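You operate a simulated robot arm through the tools that you are given. There is no shell and no other tool. Be economical: measure what you need, move in short steps, check, and stop when the job is done.

You are at the controls of a simulated two-armed robot. One attempt, no reset.

TASK
Take the blue cloth from the service table and lay it out flat on the right half of the bench.

The check looks at the end state, three seconds after you hand in, the way a careful person would. Anything else that was tipped, shoved, dropped, spilled or broken makes it a failure. Flat cloth is picked up by pressing the open fingertips on it (5 to 10 N) and closing them slowly along it; thin cloth reads only 2 to 8 mm in the jaws.

THE ROBOT
Two 7-joint arms with two-finger parallel grippers on one trunk, on a base that drives. Base frame: it is fixed to the floor where the robot stands at the start and does not move with it; the origin is under the middle of the robot, x ahead of it, y to its left, z up; the surface under the hand at the start is at about z = 0.86. Units: m, rad, N and s.
The left shoulder is at the start at [0.08, 0.131, 0.947], the right one opposite. With the tool pointing down near the work surface each hand reaches from about 0.4 to 0.86 m from the robot's upright axis, wherever it stands, measured 20 degrees to its own side. Places, roughly: right half of the bench [2.7, 0, 0.8]. Payload 1.57 kg a hand.
The tool frame of a hand sits at the grasp point between the pads (the TCP): z along the fingers, y along the line on which they close. The tips reach 0.03 m beyond it. The gripper opens to 0.11 m. The fingers are 0.024 m wide and 0.012 m thick; the gripper's body (0.048 by 0.112 m) begins 0.078 m behind the TCP.
Orientation is told as [roll, pitch, yaw] about the base's x, y, z axes, in that order, counted from this pose: with the fingers straight down and closing along the base's y, the tool's x points along the base's -x, its y along +y and its z along -z.

THE INTERFACE
- The arms move only by the tool step_arm. It takes "left_motion", "right_motion" or both (then of equal length, played together; a hand with none holds still); each is a list of rows, each an object of numbers (a shift or turn left out is 0, a gripper value left out holds the last): "x", "y", "z": the shift along the base's x, y, z in m; "rx", "ry", "rz": the turn, a rotation vector about the base's x, y, z in rad; "grip": the finger opening in m, from 0 to 0.11. In form: [{"x": .., "y": .., "z": .., "rx": .., "ry": .., "rz": .., "grip": ..}, ...]. A call has 1 to 12 rows; each row shifts and turns the commanded pose from where the row before left it. A row lasts 0.2 s, in which the tool goes at most 0.05 m and 0.15 rad; a call with a longer step from one row to the next is refused whole, and so is a gripper value outside its range. Where a pose cannot be reached the arm comes as near as it can. A force on the tool above 40 N (or 10 N above the force at the start of the call, whichever is more), or a blocked arm, ends the call early, and 0.2 s more pass. The fingers move at their own pace (about 0.108 m/s each) and stop on an object; they squeeze with about 42 N. The grip force told is the motor's: it shows also when the fingers shut on nothing. Time passes only in rows, and 0.2 s behind the last, so rows that do not move let the fingers close. It gives the time, the measured TCP pose, the force on the tool (base axes), the opening and the grip force at its end, in the units of the frame above (readings bear some noise), with the torque about the TCP (base axes, N m) and any sound that the robot's microphone picked up, and new pictures: "show" is both (left out), scene, wrist or none (wrist: the cameras of the hands that moved).
- Cameras (640 x 400 px; columns grow to the right, rows downward): "scene" is now at [-0.0528, -0.003, 1.4136]; the picture's right is [-0.05, -1.00, 0.00], its down [-0.62, 0.03, -0.78] and it looks along [0.78, -0.04, -0.62] (base axes); focal length 256 px, centre (320, 200). "left" rides on the left gripper at [0.07, -0.016, -0.141] in its tool frame; the picture's right is [0.23, 0.97, 0.00], its down [-0.86, 0.20, -0.48] and it looks along [-0.47, 0.11, 0.88] (tool axes); focal length 222 px, centre (320, 200). "right" rides on the right gripper at [0.07, 0.016, -0.141] in its tool frame; the picture's right is [-0.23, 0.97, 0.00], its down [-0.85, -0.20, -0.48] and it looks along [-0.47, -0.11, 0.88] (tool axes); focal length 222 px, centre (320, 200). There is no depth. A picture from a camera that has moved, and an enlarged one, comes with that camera's place and axes in the base frame and with its lens.
- steer(legs): drives the robot by 1 to 6 legs, each [ahead, left, turn to the left] in m, m and rad, along the robot's own axes; the way and the turn of a leg run together, so that a leg with both is an arc; at most 1.5 m and 3.142 rad a leg. The arms and the cameras ride along, it lands a little off, and it stops where it bumps. It gives what a move gives, and a new picture of the scene camera.
- turn_head(pan, tilt): turns the head with the scene camera to pan (to the left, within 1.902 rad either way) and tilt (down, from -0.506 to 1.204), counted from straight ahead of the robot. It gives what a move gives, and a new picture of the scene camera.
- zoom(camera, box): a new picture of the part [left, top, right, bottom] of that camera's present view, enlarged. No time passes.
- close_job(): hands the job in; it is judged then, once.

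Go step by step. Nothing tells you exact positions but the pictures and the camera data: compare them with the known pose of the tool, close in by small moves and look again before you grip or let go. The budget is 120 turns and 260 pictures, counting those below and the enlarged ones. Unless the task says otherwise, let go and move clear before handing in.

The tools are called after "Request:" as a command line: name --argument value ..., lists and objects as JSON in quotes. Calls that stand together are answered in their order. step_arm: Moves the arms, as the interface text tells. Its arguments: {"type":"object","properties":{"left_motion":{"type":"array","items":{"type":"object","properties":{"x":{"type":"number"},"y":{"type":"number"},"z":{"type":"number"},"rx":{"type":"number"},"ry":{"type":"number"},"rz":{"type":"number"},"grip":{"type":"number"}}}},"right_motion":{"type":"array","items":{"type":"object","properties":{"x":{"type":"number"},"y":{"type":"number"},"z":{"type":"number"},"rx":{"type":"number"},"ry":{"type":"number"},"rz":{"type":"number"},"grip":{"type":"number"}}}},"show":{"type":"string","enum":["both","scene","wrist","none"]}},"required":[]} The other tools are called the same way: steer (legs) drives the base; turn_head (pan, tilt) turns the head that bears the scene camera; zoom (camera, box) takes an enlarged picture of a part of a camera's view; close_job () hands the job in.

At the start:

```text
time: 0.0
left_tcp_pos: [0.4044, 0.1555, 1.0042]
left_tool_rot: [0.002, 0.0, 0.0]
left_ft_force: [0.8, 0.2, 0.4]
left_wrist_torque: [-0.02, 0.0, -0.04]
left_width: 0.1101
left_gripper_force: 0.1
right_tcp_pos: [0.5073, -0.21, 1.016]
right_tool_rot: [0.0, 0.0, 0.0]
right_ft_force: [-0.4, 0.0, 0.1]
right_wrist_torque: [0.03, 0.0, 0.0]
right_width: 0.1101
right_gripper_force: 0.0
robot x, y, heading: [-0.0019, -0.0, -0.002]
head pan, tilt: [-0.051, 0.672]
```

scene: 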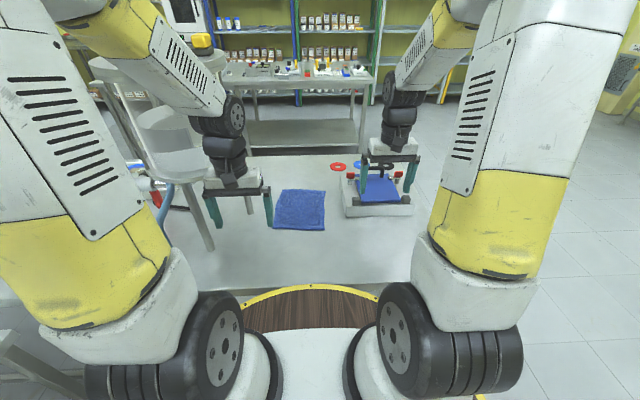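
right: 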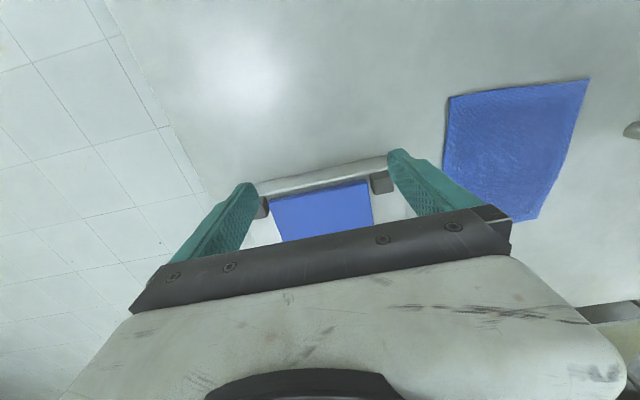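
left: 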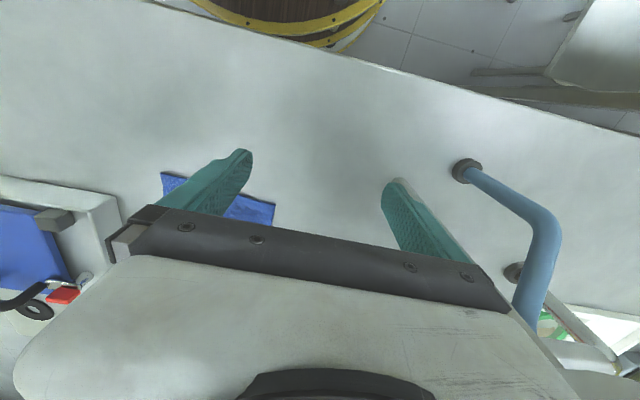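

I see a blue cloth on the near table at about pixel (298,210), and a device with a blue plate to its right. I'll zoom in before moving.

Request:
zoom --camera "scene" --box '[200, 130, 440, 280]'

Request:
zoom --camera "scene" --box '[160, 0, 480, 200]'

Request:
turn_head --pan 0 --tilt 0.3

```text
2.67 times, centred on (320, 205) of scene
camera zoom: at [-0.0528, -0.003, 1.4136], right [-0.05, -1.0, 0.0], down [-0.62, 0.03, -0.78], along [0.78, -0.04, -0.62], focal length 684 px, centre (320, 187)
```

zoom: 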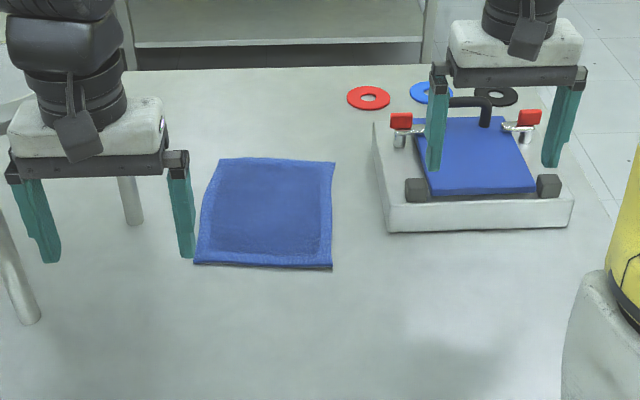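

```text
2.00 times, centred on (320, 100) of scene
camera zoom: at [-0.0528, -0.003, 1.4136], right [-0.05, -1.0, 0.0], down [-0.62, 0.03, -0.78], along [0.78, -0.04, -0.62], focal length 513 px, centre (320, 400)
```

zoom: 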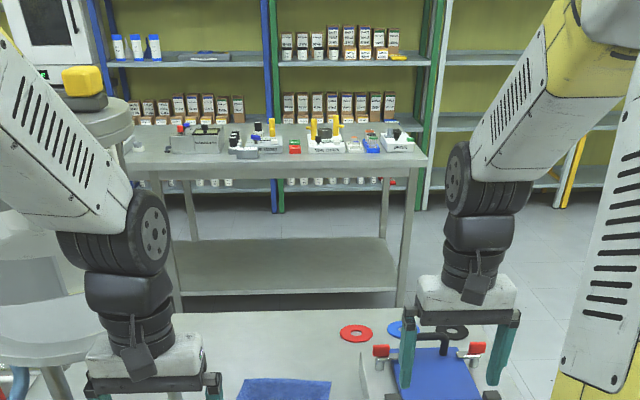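

```text
time: 0.8
left_tcp_pos: [0.4047, 0.1542, 1.0045]
left_tool_rot: [0.001, 0.001, -0.001]
left_ft_force: [0.7, -0.5, 1.2]
left_wrist_torque: [0.0, 0.02, -0.02]
left_width: 0.1101
left_gripper_force: 0.0
right_tcp_pos: [0.5072, -0.2101, 1.0166]
right_tool_rot: [-0.002, -0.001, 0.0]
right_ft_force: [0.1, 0.7, 0.3]
right_wrist_torque: [-0.01, 0.01, 0.0]
right_width: 0.1098
right_gripper_force: 0.1
robot x, y, heading: [-0.0003, -0.0001, 0.001]
head pan, tilt: [0.0, 0.3]
camera scene: at [-0.0453, 0.0013, 1.4472], right [0.0, -1.0, 0.0], down [-0.3, 0.0, -0.95], along [0.95, 0.0, -0.3], focal length 256 px, centre (320, 200)
```

scene: 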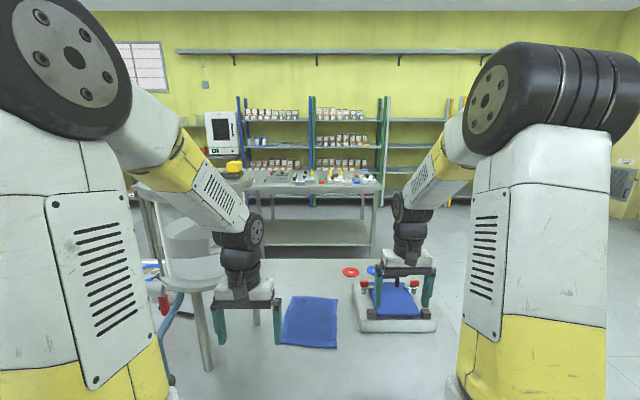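

The bench lies behind the service table at roughly x≥2.3, with items along its back. I'll zoom in on it, and pan around to find a way past the table.

Request:
zoom --camera "scene" --box '[220, 150, 400, 262]'

Request:
turn_head --pan -0.7 --tilt 0.6

Request:
turn_head --pan 0.0 --tilt 1.0

```text
3.56 times, centred on (310, 206) of scene
camera zoom: at [-0.0453, 0.0013, 1.4472], right [0.0, -1.0, 0.0], down [-0.3, 0.0, -0.95], along [0.95, 0.0, -0.3], focal length 911 px, centre (356, 179)
```

zoom: 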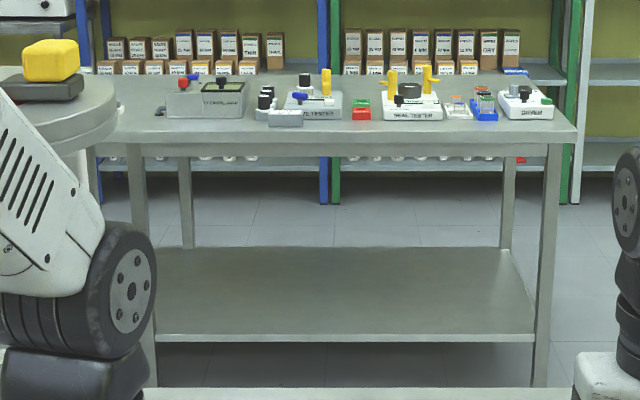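

```text
time: 1.9
left_tcp_pos: [0.4054, 0.1531, 1.0048]
left_tool_rot: [-0.001, -0.001, 0.0]
left_ft_force: [-0.7, 0.3, 0.9]
left_wrist_torque: [-0.02, 0.0, -0.01]
left_width: 0.1102
left_gripper_force: 0.1
right_tcp_pos: [0.5074, -0.2096, 1.0165]
right_tool_rot: [-0.002, -0.001, 0.0]
right_ft_force: [-0.1, 0.0, -0.2]
right_wrist_torque: [0.0, 0.0, 0.01]
right_width: 0.1102
right_gripper_force: 0.1
robot x, y, heading: [-0.0039, -0.0013, -0.001]
head pan, tilt: [-0.7, 0.6]
camera scene: at [-0.071, -0.0556, 1.4199], right [-0.64, -0.77, 0.0], down [-0.43, 0.36, -0.83], along [0.63, -0.53, -0.56], focal length 256 px, centre (320, 200)
```

scene: 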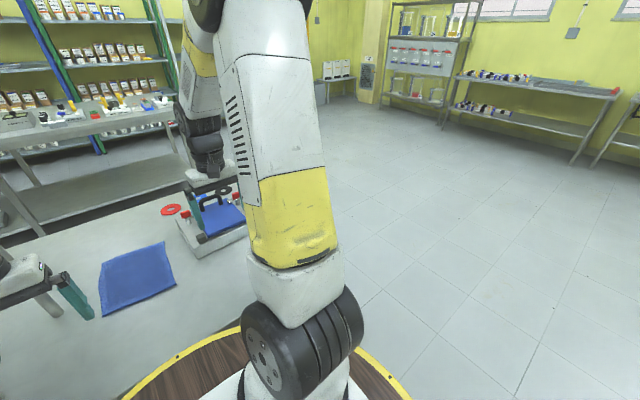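

```text
time: 3.0
left_tcp_pos: [0.4045, 0.1543, 1.0047]
left_tool_rot: [0.001, 0.002, 0.001]
left_ft_force: [-1.1, 0.2, 0.0]
left_wrist_torque: [0.01, -0.02, 0.01]
left_width: 0.1101
left_gripper_force: 0.1
right_tcp_pos: [0.5073, -0.2099, 1.0166]
right_tool_rot: [0.001, -0.001, 0.0]
right_ft_force: [-0.1, 0.3, 0.3]
right_wrist_torque: [0.03, -0.01, 0.01]
right_width: 0.11
right_gripper_force: 0.1
robot x, y, heading: [-0.0012, 0.0006, 0.005]
head pan, tilt: [0.0, 1.0]
camera scene: at [-0.069, 0.0012, 1.3879], right [0.0, -1.0, 0.0], down [-0.84, 0.0, -0.54], along [0.54, 0.0, -0.84], focal length 256 px, centre (320, 200)
```

scene: 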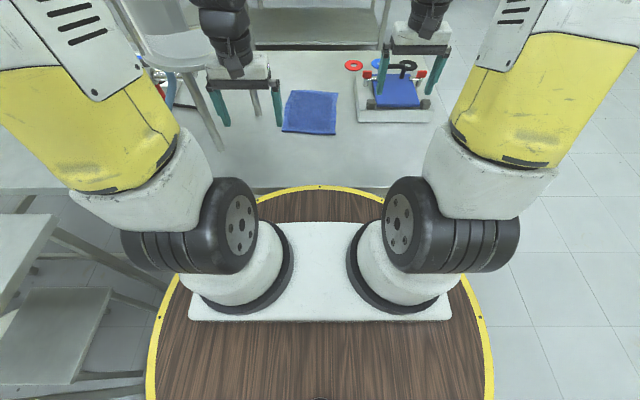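

The bench's free strip is along its front. Now I'll check the cloth's edges closely, in case it's folded.

Request:
zoom --camera "right" --box '[420, 60, 620, 240]'

Request:
zoom --camera "scene" --box '[270, 80, 350, 140]'

```text
2.22 times, centred on (520, 150) of right
camera zoom: at [0.4385, -0.1921, 1.1589], right [0.23, 0.97, 0.0], down [0.85, -0.2, 0.48], along [0.47, -0.11, -0.88], focal length 494 px, centre (-124, 311)
```

zoom: 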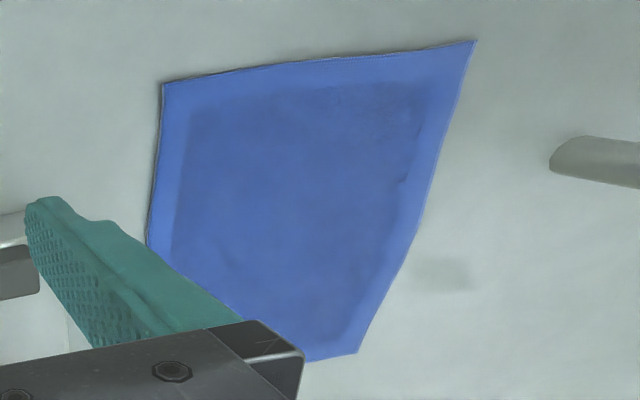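

```text
6.67 times, centred on (310, 110) of scene
camera zoom: at [-0.069, 0.0012, 1.3879], right [0.0, -1.0, 0.0], down [-0.84, 0.0, -0.54], along [0.54, 0.0, -0.84], focal length 1709 px, centre (387, 800)
```

zoom: 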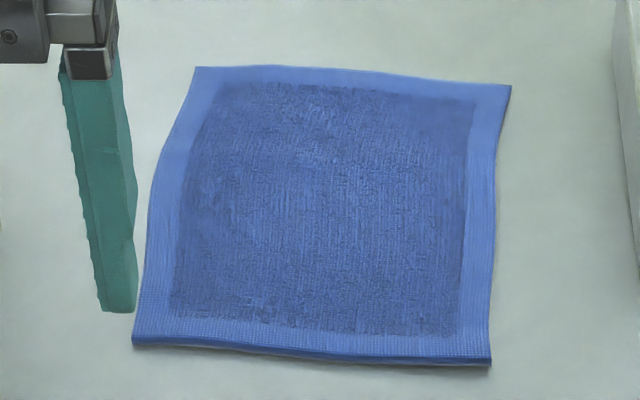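

The cloth is a single layer of about 0.16 × 0.20 m. Its near edge runs from (0.510, 0.114) to (0.499, −0.045). I'll turn both hands so they close along x, with the cameras outward, and hover over the near edge.

Request:
step_arm --left_motion '[{"rz": -0.1428, "x": 0.0, "grip": 0.03}, {"rz": -0.1428}, {"rz": -0.1428}, {"rz": -0.1428, "x": 0.016, "y": -0.007}, {"rz": -0.1428, "x": 0.016, "y": -0.007}, {"rz": -0.1428, "x": 0.016, "y": -0.007}, {"rz": -0.1428, "x": 0.016, "y": -0.007}, {"rz": -0.1428, "x": 0.016, "y": -0.007}, {"rz": -0.1428, "x": 0.016, "y": -0.007}, {"rz": -0.1428, "x": 0.016, "y": -0.007}, {"rz": -0.1428, "x": 0.0165, "y": -0.007}]' --right_motion '[{"rz": 0.1428, "z": 0.02, "grip": 0.03}, {"rz": 0.1428, "z": 0.01, "y": 0.01}, {"rz": 0.1428, "y": 0.018}, {"rz": 0.1428, "y": 0.018}, {"rz": 0.1428, "y": 0.018}, {"rz": 0.1428, "y": 0.018}, {"rz": 0.1428, "y": 0.02}, {"rz": 0.1428, "y": 0.02}, {"rz": 0.1428, "y": 0.02, "x": 0.005}, {"rz": 0.1428, "y": 0.02, "x": 0.006}, {"rz": 0.1428, "y": 0.02, "x": 0.006}]'

```text
time: 4.2
left_tcp_pos: [0.4248, 0.141, 1.0037]
left_tool_rot: [-0.009, 0.009, -0.666]
left_ft_force: [-5.8, -9.7, 1.4]
left_wrist_torque: [1.02, -0.72, 0.0]
left_width: 0.0302
left_gripper_force: 0.1
right_tcp_pos: [0.5057, -0.1531, 1.0463]
right_tool_rot: [-0.002, -0.002, 0.666]
right_ft_force: [-0.7, 0.1, -0.1]
right_wrist_torque: [0.01, -0.01, -0.01]
right_width: 0.0301
right_gripper_force: 0.1
robot x, y, heading: [-0.0025, -0.0008, 0.001]
head pan, tilt: [0.0, 1.0]
stopped in row 5 (left hand): the force on the tool passed its limit at 61 N (the readings are from after the stop); the commanded pose is now the measured one
camera scene: at [-0.0699, 0.0005, 1.3878], right [0.0, -1.0, 0.0], down [-0.84, 0.0, -0.54], along [0.54, 0.0, -0.84], focal length 256 px, centre (320, 200)
camera right: at [0.4418, -0.1814, 1.1893], right [-0.42, 0.91, 0.0], down [0.8, 0.37, 0.48], along [0.43, 0.2, -0.88], focal length 222 px, centre (320, 200)
camera left: at [0.3619, 0.1703, 1.1469], right [0.42, 0.91, -0.01], down [0.8, -0.37, 0.47], along [0.42, -0.2, -0.88], focal length 222 px, centre (320, 200)
```

scene: 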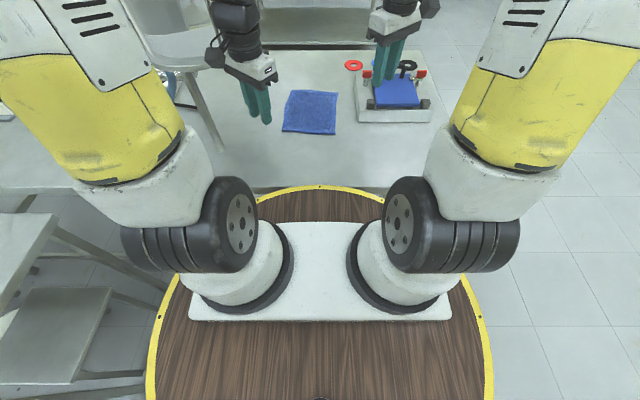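
right: 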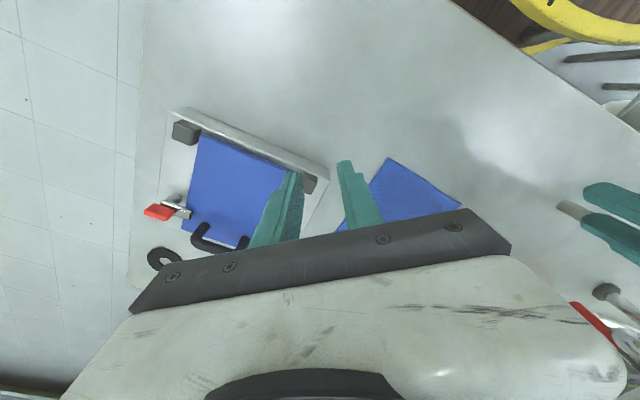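
left: 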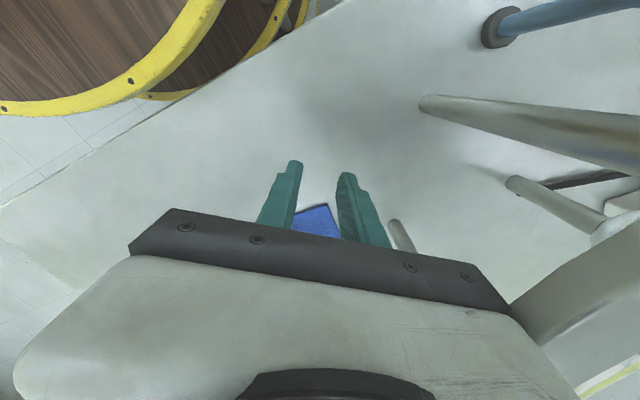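

The left hand's outer side hit something on its left, apparently the round stand. I'll ease it away to the right and look.

Request:
step_arm --left_motion '[{"y": -0.015, "x": 0.01}, {"y": -0.02, "x": 0.01}, {"y": -0.02, "x": 0.01}]' --show "none"

Request:
turn_head --pan 0.45 --tilt 0.6

```text
time: 5.0
left_tcp_pos: [0.4559, 0.0876, 1.0023]
left_tool_rot: [-0.006, 0.007, -0.666]
left_ft_force: [-0.3, -0.2, -0.1]
left_wrist_torque: [-0.01, 0.01, -0.03]
left_width: 0.03
left_gripper_force: 0.1
right_tcp_pos: [0.5061, -0.1506, 1.0472]
right_tool_rot: [0.001, -0.001, 0.667]
right_ft_force: [-0.6, 0.1, 0.1]
right_wrist_torque: [0.0, -0.01, 0.0]
right_width: 0.0299
right_gripper_force: 0.1
robot x, y, heading: [-0.0042, 0.001, -0.001]
head pan, tilt: [0.0, 1.0]
```

```text
time: 5.9
left_tcp_pos: [0.456, 0.0872, 1.0029]
left_tool_rot: [-0.007, 0.008, -0.664]
left_ft_force: [-0.1, 0.4, 0.3]
left_wrist_torque: [0.01, 0.02, -0.03]
left_width: 0.0301
left_gripper_force: 0.0
right_tcp_pos: [0.5057, -0.1514, 1.0458]
right_tool_rot: [-0.001, 0.001, 0.665]
right_ft_force: [-0.4, 0.1, 0.7]
right_wrist_torque: [0.01, 0.01, 0.02]
right_width: 0.0301
right_gripper_force: 0.0
robot x, y, heading: [0.0001, -0.0025, 0.003]
head pan, tilt: [0.45, 0.6]
camera scene: at [-0.0595, 0.0395, 1.4198], right [0.43, -0.9, 0.0], down [-0.51, -0.25, -0.82], along [0.74, 0.36, -0.57], focal length 256 px, centre (320, 200)
```

scene: 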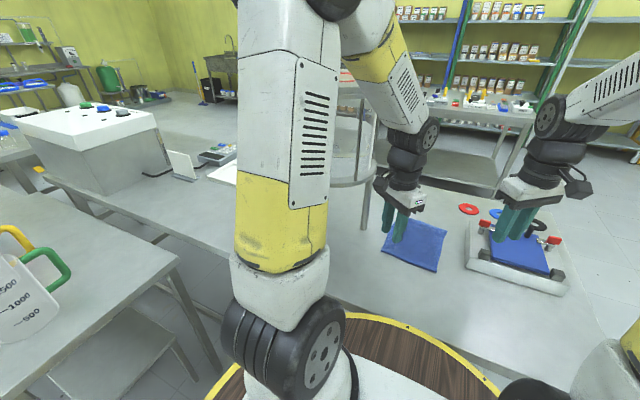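

Request:
zoom --camera "scene" --box '[280, 60, 460, 260]'

Request:
turn_head --pan 0.9 --tilt 0.5

Request:
turn_head --pan 0.2 --tilt 0.5

```text
2.00 times, centred on (370, 160) of scene
camera zoom: at [-0.0595, 0.0395, 1.4198], right [0.43, -0.9, 0.0], down [-0.51, -0.25, -0.82], along [0.74, 0.36, -0.57], focal length 513 px, centre (220, 280)
```

zoom: 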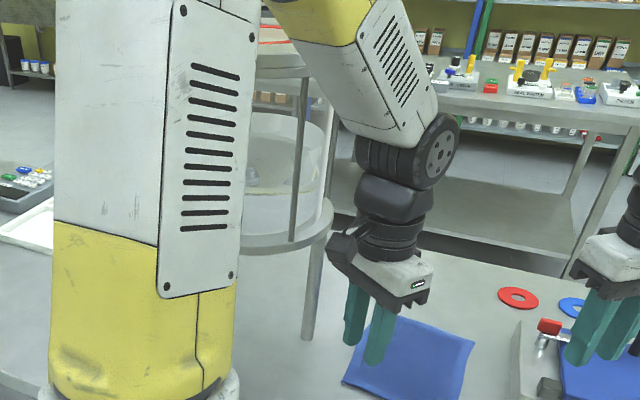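

```text
time: 6.8
left_tcp_pos: [0.4566, 0.0858, 1.0011]
left_tool_rot: [-0.008, 0.009, -0.665]
left_ft_force: [-1.5, 0.0, 0.3]
left_wrist_torque: [0.03, 0.01, 0.01]
left_width: 0.03
left_gripper_force: 0.1
right_tcp_pos: [0.5047, -0.1524, 1.0469]
right_tool_rot: [0.0, -0.001, 0.667]
right_ft_force: [-0.4, -1.0, 0.9]
right_wrist_torque: [-0.01, -0.03, 0.0]
right_width: 0.0299
right_gripper_force: 0.0
robot x, y, heading: [-0.0048, 0.0015, 0.002]
head pan, tilt: [0.901, 0.499]
camera scene: at [-0.0825, 0.0723, 1.4289], right [0.78, -0.62, 0.0], down [-0.3, -0.38, -0.88], along [0.55, 0.69, -0.48], focal length 256 px, centre (320, 200)
```

scene: 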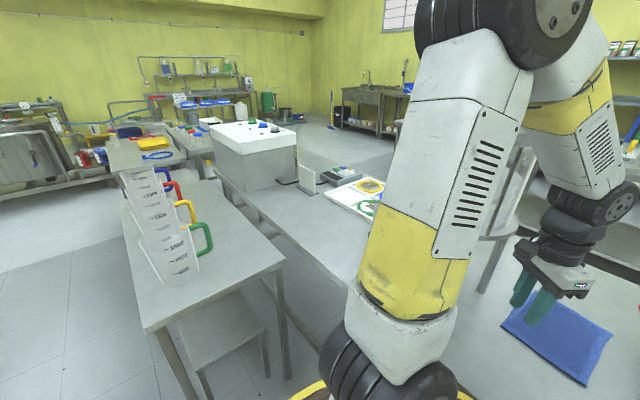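

```text
time: 7.8
left_tcp_pos: [0.4565, 0.0869, 1.003]
left_tool_rot: [-0.007, 0.009, -0.663]
left_ft_force: [1.1, 0.0, -0.4]
left_wrist_torque: [0.01, 0.02, -0.04]
left_width: 0.0302
left_gripper_force: 0.1
right_tcp_pos: [0.5052, -0.1519, 1.0471]
right_tool_rot: [0.0, -0.002, 0.666]
right_ft_force: [0.0, -0.8, 0.4]
right_wrist_torque: [0.02, 0.01, 0.0]
right_width: 0.0302
right_gripper_force: 0.1
robot x, y, heading: [0.0016, -0.0013, -0.002]
head pan, tilt: [0.201, 0.499]
camera scene: at [-0.0499, 0.0193, 1.4289], right [0.2, -0.98, 0.0], down [-0.47, -0.1, -0.88], along [0.86, 0.18, -0.48], focal length 256 px, centre (320, 200)
```

scene: 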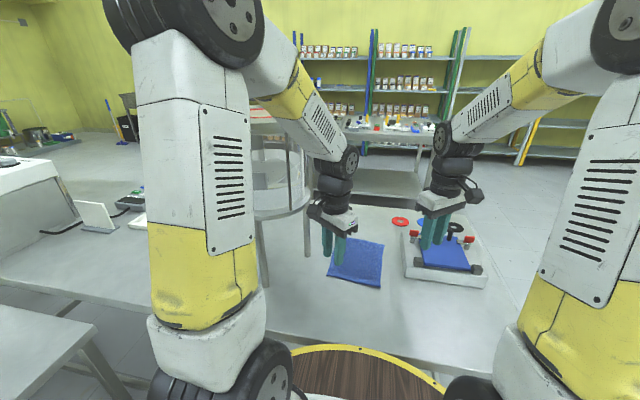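

The round stand beside the cloth has its rim near (0.58, 0.18, 1.09), so the left hand's camera can't face that way. I'll use left yaw 0 (closing along y, near-left corner) and right yaw 90° (closing along x, near-right corner).

Request:
step_arm --left_motion '[{"rz": 0.11, "y": -0.01}, {"rz": 0.11}, {"rz": 0.11}, {"rz": 0.11, "x": 0.01}, {"rz": 0.112, "x": 0.02}, {"rz": 0.111, "x": 0.02, "y": 0.003}, {"x": 0.018, "y": 0.005}, {}]' --right_motion '[{"rz": 0.114, "y": 0.005}, {"rz": 0.114, "y": 0.014}, {"rz": 0.114, "y": 0.015}, {"rz": 0.114, "y": 0.015}, {"rz": 0.114, "y": 0.015, "x": 0.005}, {"rz": 0.114, "y": 0.015, "x": 0.005}, {"rz": 0.114, "y": 0.022, "x": 0.005}, {"rz": 0.107, "y": 0.023, "x": 0.004}]'

Request:
turn_head --pan 0 --tilt 0.9

```text
time: 9.6
left_tcp_pos: [0.5251, 0.0848, 1.0041]
left_tool_rot: [-0.007, 0.008, -0.002]
left_ft_force: [0.3, -0.8, -0.1]
left_wrist_torque: [-0.01, -0.02, 0.0]
left_width: 0.0298
left_gripper_force: 0.0
right_tcp_pos: [0.5261, -0.0298, 1.0472]
right_tool_rot: [0.001, 0.0, 1.572]
right_ft_force: [0.0, 0.2, 0.3]
right_wrist_torque: [0.01, -0.05, 0.02]
right_width: 0.0299
right_gripper_force: 0.0
robot x, y, heading: [-0.0017, -0.0016, -0.002]
head pan, tilt: [0.201, 0.499]
camera scene: at [-0.05, 0.0191, 1.4289], right [0.2, -0.98, 0.0], down [-0.47, -0.1, -0.88], along [0.86, 0.17, -0.48], focal length 256 px, centre (320, 200)
camera right: at [0.5104, -0.0976, 1.1891], right [-0.97, 0.23, 0.0], down [0.2, 0.85, 0.48], along [0.11, 0.47, -0.88], focal length 222 px, centre (320, 200)
camera left: at [0.4557, 0.0692, 1.1479], right [-0.23, 0.97, 0.0], down [0.86, 0.2, 0.47], along [0.46, 0.1, -0.88], focal length 222 px, centre (320, 200)
```

scene: 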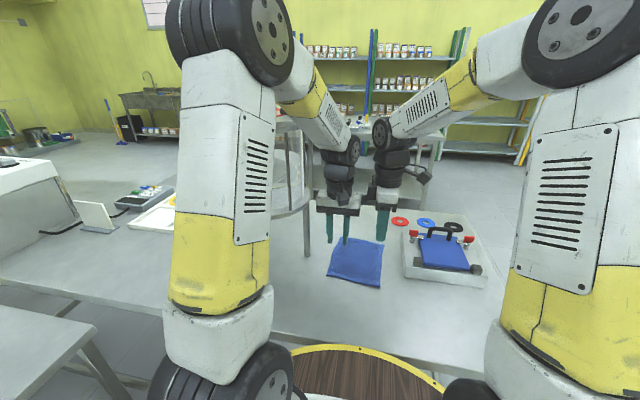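
right: 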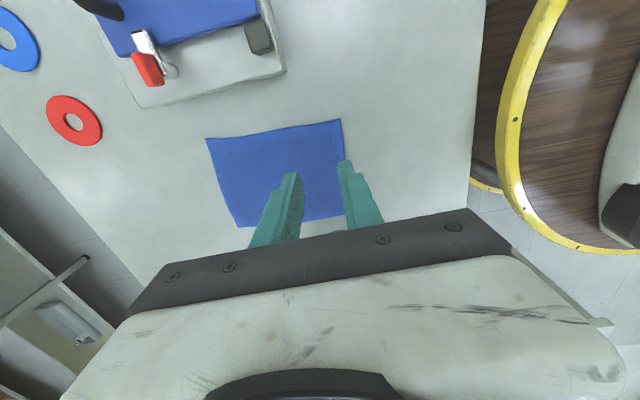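
left: 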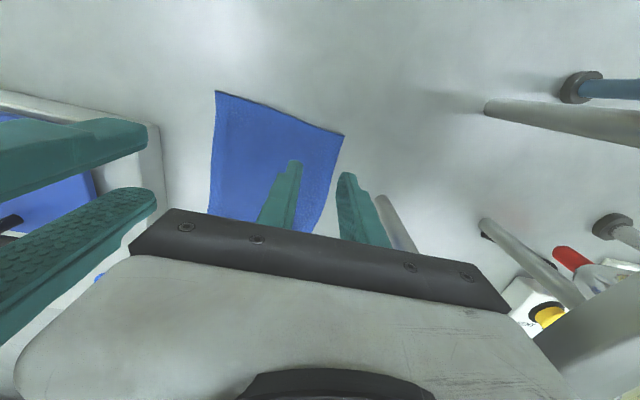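

```text
time: 10.5
left_tcp_pos: [0.524, 0.0846, 1.0033]
left_tool_rot: [-0.007, 0.011, 0.0]
left_ft_force: [-0.4, -0.2, 0.7]
left_wrist_torque: [0.0, -0.02, -0.04]
left_width: 0.0299
left_gripper_force: 0.1
right_tcp_pos: [0.5244, -0.0294, 1.0465]
right_tool_rot: [0.002, 0.0, 1.57]
right_ft_force: [0.1, -0.5, -0.2]
right_wrist_torque: [0.02, 0.02, -0.01]
right_width: 0.0297
right_gripper_force: 0.1
robot x, y, heading: [-0.0007, -0.0028, -0.001]
head pan, tilt: [0.0, 0.901]
camera scene: at [-0.0635, 0.0011, 1.3951], right [0.0, -1.0, 0.0], down [-0.78, 0.0, -0.62], along [0.62, 0.0, -0.78], focal length 256 px, centre (320, 200)
```

scene: 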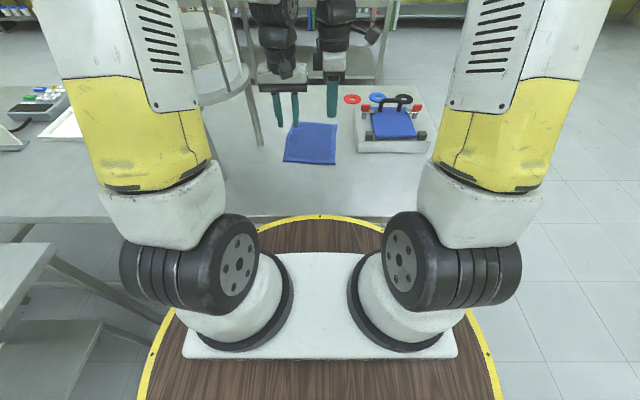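

Corner positions agree with the left camera too. I'll descend to just above the cloth.

Request:
step_arm --left_motion '[{"z": -0.02}, {"z": -0.02}, {"z": -0.02}, {"z": -0.02}, {"z": -0.01}, {}]' --right_motion '[{"z": -0.03}, {"z": -0.03}, {"z": -0.03}, {"z": -0.03}, {"z": -0.013}, {}]'

```text
time: 11.9
left_tcp_pos: [0.5243, 0.0848, 0.9134]
left_tool_rot: [-0.007, 0.01, -0.001]
left_ft_force: [0.3, 0.0, -0.8]
left_wrist_torque: [0.0, -0.01, -0.01]
left_width: 0.03
left_gripper_force: 0.2
right_tcp_pos: [0.5247, -0.0263, 0.9132]
right_tool_rot: [0.0, 0.001, 1.572]
right_ft_force: [-0.2, -0.8, -1.0]
right_wrist_torque: [0.02, -0.01, -0.02]
right_width: 0.0299
right_gripper_force: 0.0
robot x, y, heading: [-0.0018, 0.0033, -0.003]
head pan, tilt: [0.0, 0.901]
camera scene: at [-0.0636, 0.0011, 1.3951], right [0.0, -1.0, 0.0], down [-0.78, 0.0, -0.62], along [0.62, 0.0, -0.78], focal length 256 px, centre (320, 200)
camera right: at [0.5097, -0.0949, 1.055], right [-0.97, 0.23, 0.0], down [0.2, 0.85, 0.48], along [0.11, 0.47, -0.88], focal length 222 px, centre (320, 200)
camera left: at [0.4556, 0.0692, 1.056], right [-0.22, 0.97, 0.0], down [0.86, 0.2, 0.47], along [0.46, 0.1, -0.88], focal length 222 px, centre (320, 200)
```

scene: 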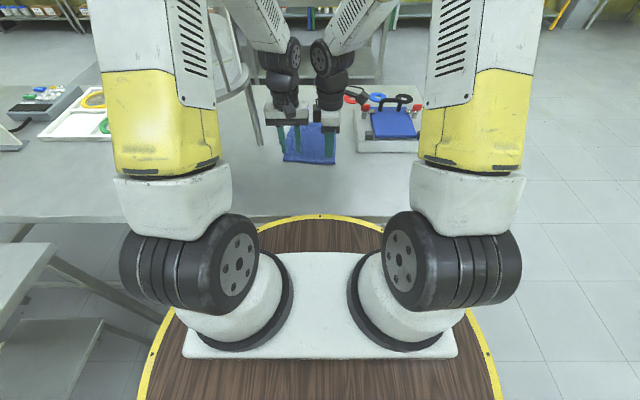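
right: 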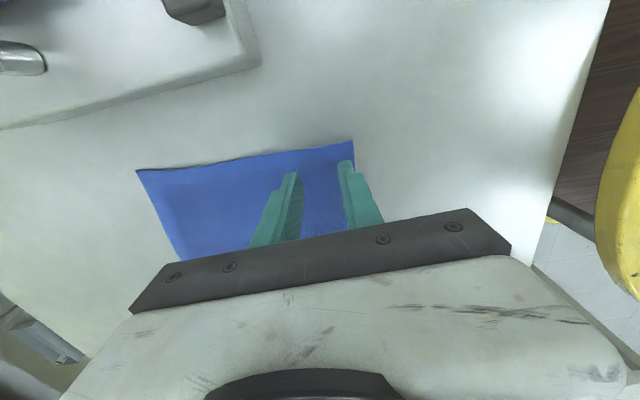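
left: 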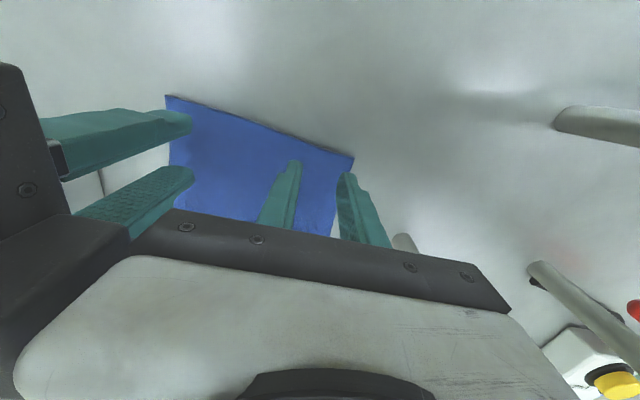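

Both hands are close; I'll nudge each 4 mm inward, then lower to contact in small steps.

Request:
step_arm --left_motion '[{"y": -0.004, "z": -0.005}, {"z": -0.005}, {"z": -0.004}, {"z": -0.003}, {"z": -0.003}]' --right_motion '[{"x": 0.004, "z": -0.005}, {"z": -0.005}, {"z": -0.004}, {"z": -0.003}, {"z": -0.003}]' --show "none"

```text
time: 13.1
left_tcp_pos: [0.5255, 0.0808, 0.8935]
left_tool_rot: [-0.008, 0.008, -0.002]
left_ft_force: [-1.2, 0.4, 4.5]
left_wrist_torque: [0.01, 0.06, 0.0]
left_width: 0.0301
left_gripper_force: 0.1
right_tcp_pos: [0.5293, -0.0274, 0.8928]
right_tool_rot: [0.0, -0.002, 1.569]
right_ft_force: [0.5, 1.1, 5.8]
right_wrist_torque: [0.04, 0.02, -0.04]
right_width: 0.0303
right_gripper_force: 0.1
robot x, y, heading: [-0.0021, -0.001, -0.002]
head pan, tilt: [0.0, 0.901]
```

Contact at z≈0.893 with about 5 N on each hand. I'll press slightly more and close slowly.

Request:
step_arm --left_motion '[{"z": -0.001}, {"grip": 0.026}, {"grip": 0.022}, {"grip": 0.018}, {"grip": 0.014}, {"grip": 0.01}, {"grip": 0.006}, {"grip": 0.002}, {"grip": 0.0}, {}, {}]' --right_motion '[{"z": -0.001}, {"grip": 0.026}, {"grip": 0.022}, {"grip": 0.018}, {"grip": 0.014}, {"grip": 0.01}, {"grip": 0.006}, {"grip": 0.002}, {"grip": 0.0}, {}, {}]'

```text
time: 15.5
left_tcp_pos: [0.5251, 0.0802, 0.8938]
left_tool_rot: [-0.007, 0.006, -0.003]
left_ft_force: [1.1, -13.8, 9.2]
left_wrist_torque: [-0.42, 0.0, 0.0]
left_width: 0.0041
left_gripper_force: 24.8
right_tcp_pos: [0.5285, -0.0263, 0.8924]
right_tool_rot: [-0.001, -0.002, 1.571]
right_ft_force: [1.6, 12.6, 22.9]
right_wrist_torque: [0.41, 0.0, -0.03]
right_width: 0.004
right_gripper_force: 24.9
robot x, y, heading: [-0.0009, 0.0021, 0.003]
head pan, tilt: [0.0, 0.901]
camera scene: at [-0.0643, 0.0011, 1.395], right [0.0, -1.0, 0.0], down [-0.78, 0.0, -0.62], along [0.62, 0.0, -0.78], focal length 256 px, centre (320, 200)
camera right: at [0.5133, -0.095, 1.0352], right [-0.97, 0.23, 0.0], down [0.2, 0.85, 0.48], along [0.11, 0.47, -0.88], focal length 222 px, centre (320, 200)
camera left: at [0.455, 0.0651, 1.0365], right [-0.22, 0.97, -0.01], down [0.86, 0.2, 0.47], along [0.46, 0.1, -0.88], focal length 222 px, centre (320, 200)
```

scene: 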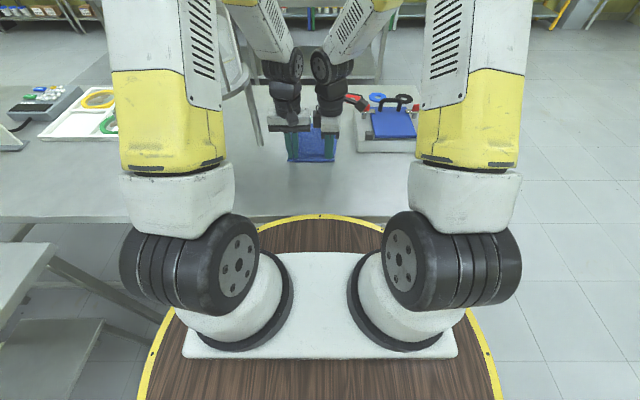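
right: 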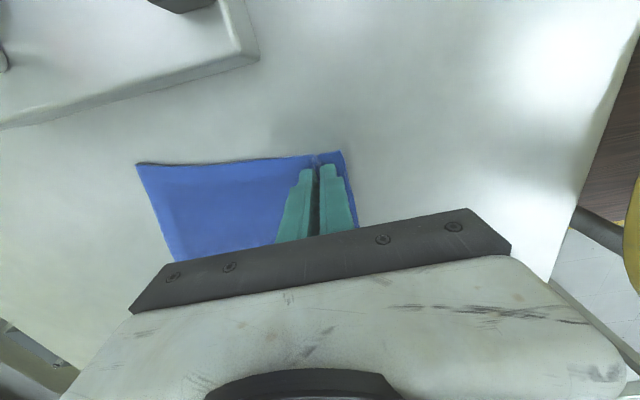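
left: 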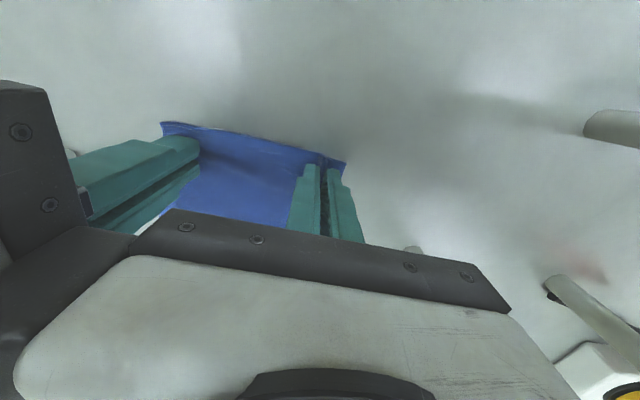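

Both hands hold about 4 mm of cloth at the near corners. There is 13 N of tension between them, so I'll bring them 2 mm closer each and lift.

Request:
step_arm --left_motion '[{"z": 0.005, "y": -0.003}, {"z": 0.01}, {"z": 0.02}, {"z": 0.025}, {"z": 0.025}, {"z": 0.025}, {}]' --right_motion '[{"z": 0.005, "y": 0.003}, {"z": 0.01}, {"z": 0.02}, {"z": 0.025}, {"z": 0.025}, {"z": 0.025}, {}]'

```text
time: 17.1
left_tcp_pos: [0.5241, 0.0777, 1.0021]
left_tool_rot: [-0.007, 0.009, -0.001]
left_ft_force: [0.2, -0.5, -0.2]
left_wrist_torque: [0.0, 0.01, -0.01]
left_width: 0.0042
left_gripper_force: 24.8
right_tcp_pos: [0.5282, -0.0248, 1.003]
right_tool_rot: [0.002, 0.0, 1.57]
right_ft_force: [-0.4, 0.5, 0.2]
right_wrist_torque: [-0.02, 0.02, 0.01]
right_width: 0.0039
right_gripper_force: 24.1
robot x, y, heading: [-0.0003, 0.0025, 0.002]
head pan, tilt: [0.0, 0.901]
camera scene: at [-0.0635, 0.0011, 1.3951], right [0.0, -1.0, 0.0], down [-0.78, 0.0, -0.62], along [0.62, 0.0, -0.78], focal length 256 px, centre (320, 200)
camera right: at [0.5129, -0.0924, 1.1451], right [-0.97, 0.23, 0.0], down [0.2, 0.85, 0.48], along [0.11, 0.47, -0.88], focal length 222 px, centre (320, 200)
camera left: at [0.4555, 0.0623, 1.1458], right [-0.22, 0.97, -0.01], down [0.86, 0.2, 0.47], along [0.46, 0.1, -0.88], focal length 222 px, centre (320, 200)
```

scene: 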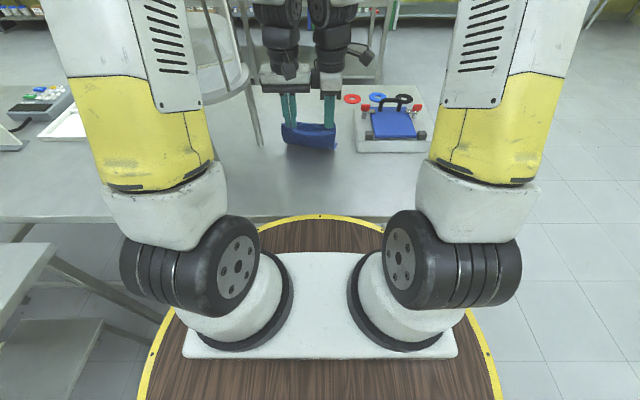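
right: 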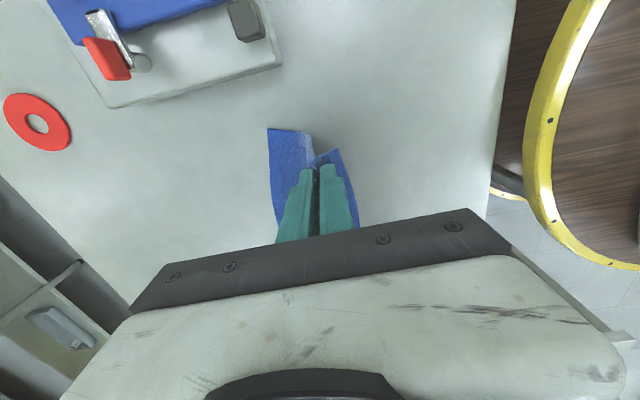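
left: 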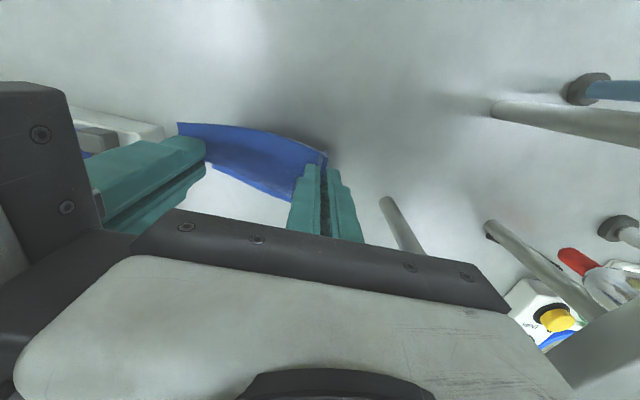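

The cloth is off the table, held at two corners. I'll raise it further so it clears everything, and look behind the robot on the right before driving.

Request:
step_arm --left_motion '[{"z": 0.03}, {"z": 0.03}, {"z": 0.03}, {"z": 0.03}, {"z": 0.03}, {}]' --right_motion '[{"z": 0.03}, {"z": 0.03}, {"z": 0.03}, {"z": 0.03}, {"z": 0.03}, {}]' --show "scene"

Request:
turn_head --pan -1.6 --tilt 0.6

Request:
turn_head --pan 1.9 --tilt 0.7

```text
time: 18.5
left_tcp_pos: [0.5255, 0.0762, 1.153]
left_tool_rot: [-0.007, 0.009, -0.001]
left_ft_force: [-0.4, 0.2, 0.2]
left_wrist_torque: [0.01, 0.03, -0.04]
left_width: 0.004
left_gripper_force: 24.6
right_tcp_pos: [0.5296, -0.0248, 1.153]
right_tool_rot: [-0.001, 0.0, 1.571]
right_ft_force: [0.2, 1.1, -0.6]
right_wrist_torque: [0.0, -0.03, 0.01]
right_width: 0.0036
right_gripper_force: 24.6
robot x, y, heading: [0.0002, 0.0041, -0.002]
head pan, tilt: [0.0, 0.901]
camera scene: at [-0.0636, 0.0011, 1.3951], right [0.0, -1.0, 0.0], down [-0.78, 0.0, -0.62], along [0.62, 0.0, -0.78], focal length 256 px, centre (320, 200)
```

scene: 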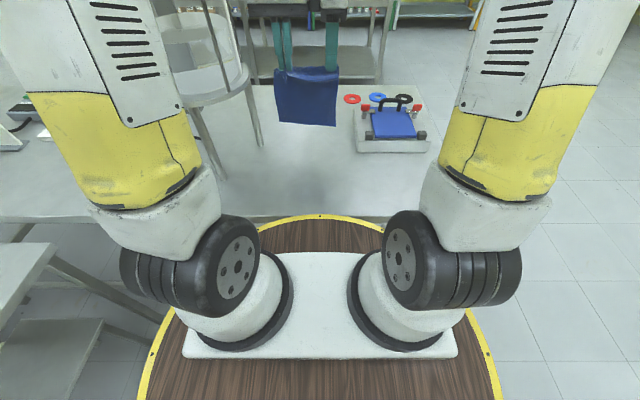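

```text
time: 20.2
left_tcp_pos: [0.5261, 0.0772, 1.1522]
left_tool_rot: [-0.008, 0.009, -0.003]
left_ft_force: [0.2, -0.3, -0.1]
left_wrist_torque: [0.0, 0.01, 0.03]
left_width: 0.0041
left_gripper_force: 25.2
right_tcp_pos: [0.5291, -0.0248, 1.1528]
right_tool_rot: [-0.001, -0.001, 1.571]
right_ft_force: [-0.7, 0.2, -0.3]
right_wrist_torque: [-0.02, 0.02, 0.03]
right_width: 0.0039
right_gripper_force: 24.6
robot x, y, heading: [-0.0027, 0.0002, -0.0]
head pan, tilt: [-1.6, 0.6]
camera scene: at [-0.1416, -0.0872, 1.4198], right [-1.0, 0.03, 0.0], down [0.02, 0.56, -0.82], along [-0.02, -0.82, -0.57], focal length 256 px, centre (320, 200)
```

scene: 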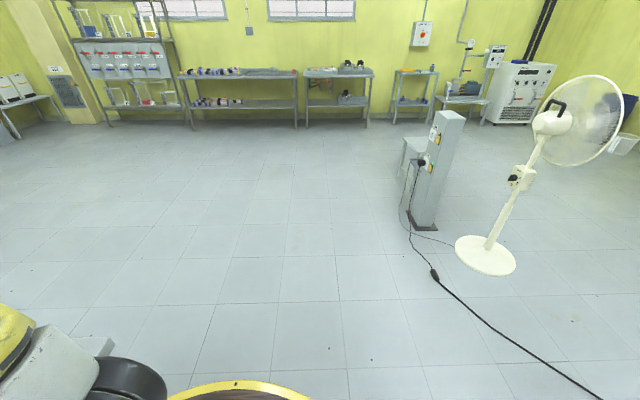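

```text
time: 23.1
left_tcp_pos: [0.5254, 0.0784, 1.1529]
left_tool_rot: [-0.006, 0.01, -0.004]
left_ft_force: [-0.4, 0.5, 0.7]
left_wrist_torque: [0.05, 0.02, -0.02]
left_width: 0.0043
left_gripper_force: 24.8
right_tcp_pos: [0.5298, -0.0247, 1.152]
right_tool_rot: [0.0, -0.001, 1.571]
right_ft_force: [-0.1, -0.3, 0.6]
right_wrist_torque: [0.02, -0.01, 0.02]
right_width: 0.0037
right_gripper_force: 25.2
robot x, y, heading: [0.001, 0.0022, -0.004]
head pan, tilt: [1.901, 0.7]
camera scene: at [-0.1665, 0.0815, 1.4112], right [0.95, 0.32, 0.0], down [0.21, -0.61, -0.77], along [-0.25, 0.72, -0.64], focal length 256 px, centre (320, 200)
```

scene: 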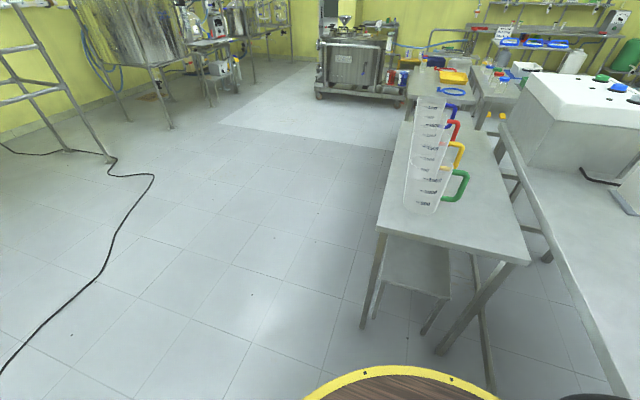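

The right side is clear and the cable is well behind, at x < −0.9. I'll back off slightly, sidestep right past the table, and check.

Request:
turn_head --pan 0 --tilt 0.6

Request:
steer --legs '[[-0.25, 0, 0], [0, -1.05, 0]]'

```text
time: 25.0
left_tcp_pos: [0.5261, 0.0763, 1.1523]
left_tool_rot: [-0.007, 0.008, -0.003]
left_ft_force: [-0.6, 0.2, -0.7]
left_wrist_torque: [-0.02, 0.0, -0.02]
left_width: 0.0039
left_gripper_force: 24.6
right_tcp_pos: [0.5306, -0.0239, 1.1527]
right_tool_rot: [0.001, 0.001, 1.572]
right_ft_force: [0.6, 0.5, 0.2]
right_wrist_torque: [0.03, 0.02, 0.05]
right_width: 0.0037
right_gripper_force: 25.3
robot x, y, heading: [0.0013, 0.0001, 0.005]
head pan, tilt: [0.0, 0.6]
camera scene: at [-0.0507, 0.0011, 1.4198], right [0.0, -1.0, 0.0], down [-0.57, 0.0, -0.82], along [0.82, 0.0, -0.57], focal length 256 px, centre (320, 200)
```

scene: 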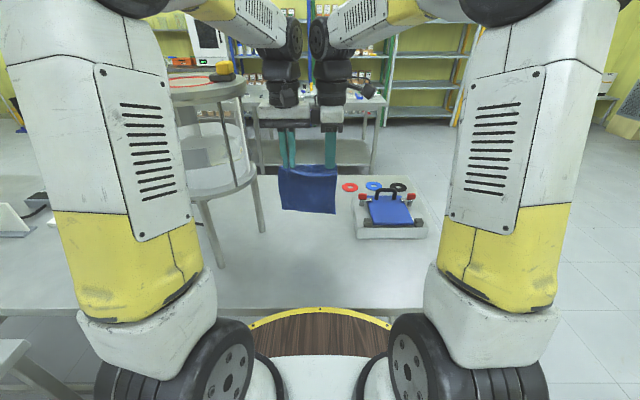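

```text
time: 31.8
left_tcp_pos: [0.2724, -0.9766, 1.1528]
left_tool_rot: [-0.006, 0.008, -0.007]
left_ft_force: [-0.2, 0.2, 0.4]
left_wrist_torque: [-0.01, 0.02, -0.02]
left_width: 0.0038
left_gripper_force: 24.8
right_tcp_pos: [0.2782, -1.0793, 1.1534]
right_tool_rot: [-0.001, 0.001, 1.568]
right_ft_force: [0.2, 0.5, 0.6]
right_wrist_torque: [0.02, -0.02, 0.0]
right_width: 0.0038
right_gripper_force: 24.9
robot x, y, heading: [-0.2515, -1.0542, -0.009]
head pan, tilt: [0.0, 0.6]
camera scene: at [-0.3029, -1.0507, 1.4198], right [0.0, -1.0, 0.0], down [-0.57, 0.0, -0.82], along [0.82, 0.0, -0.57], focal length 256 px, centre (320, 200)
```

scene: 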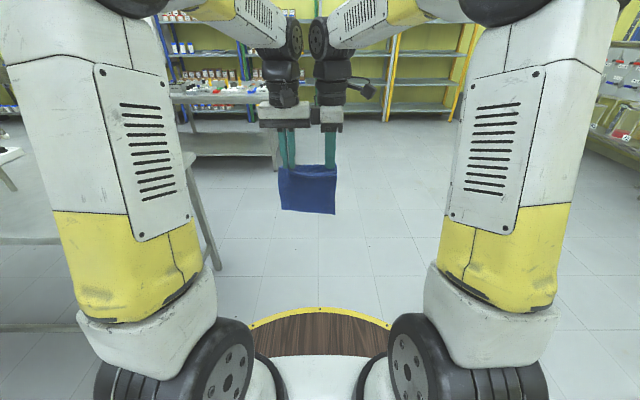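

The lane ahead is clear. I'll drive forward past the table to x≈1.6, still right of the bench, then look left at it.

Request:
steer --legs '[[0.95, 0, 0.004], [0.9, 0, 0.004]]'

Request:
turn_head --pan 0.6 --tilt 0.5

```text
time: 41.1
left_tcp_pos: [2.126, -0.9317, 1.1517]
left_tool_rot: [-0.008, 0.01, 0.034]
left_ft_force: [0.0, -0.9, -0.6]
left_wrist_torque: [0.0, -0.01, -0.03]
left_width: 0.004
left_gripper_force: 24.9
right_tcp_pos: [2.1327, -1.0337, 1.153]
right_tool_rot: [-0.001, -0.003, 1.608]
right_ft_force: [0.4, 0.6, 0.2]
right_wrist_torque: [0.0, 0.02, -0.03]
right_width: 0.0039
right_gripper_force: 24.8
robot x, y, heading: [1.5998, -1.028, 0.034]
head pan, tilt: [0.0, 0.6]
camera scene: at [1.5515, -1.0285, 1.4198], right [0.04, -1.0, 0.0], down [-0.56, -0.02, -0.82], along [0.82, 0.03, -0.57], focal length 256 px, centre (320, 200)
```

scene: 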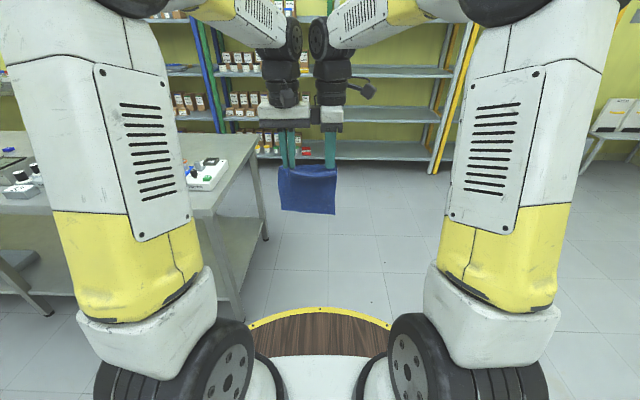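

```text
time: 42.1
left_tcp_pos: [2.1256, -0.9323, 1.1513]
left_tool_rot: [-0.007, 0.01, 0.034]
left_ft_force: [-0.3, -0.6, 0.6]
left_wrist_torque: [-0.01, -0.03, -0.01]
left_width: 0.0042
left_gripper_force: 24.6
right_tcp_pos: [2.1332, -1.0332, 1.1528]
right_tool_rot: [0.002, -0.001, 1.607]
right_ft_force: [-0.7, 0.0, 0.4]
right_wrist_torque: [0.0, 0.0, -0.02]
right_width: 0.0038
right_gripper_force: 24.8
robot x, y, heading: [1.6042, -1.0287, 0.029]
head pan, tilt: [0.6, 0.499]
camera scene: at [1.5364, -0.9777, 1.4289], right [0.59, -0.8, 0.0], down [-0.39, -0.28, -0.88], along [0.71, 0.52, -0.48], focal length 256 px, centre (320, 200)
```

scene: 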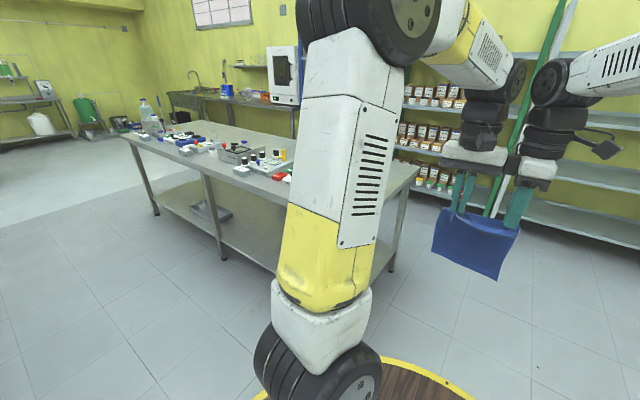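

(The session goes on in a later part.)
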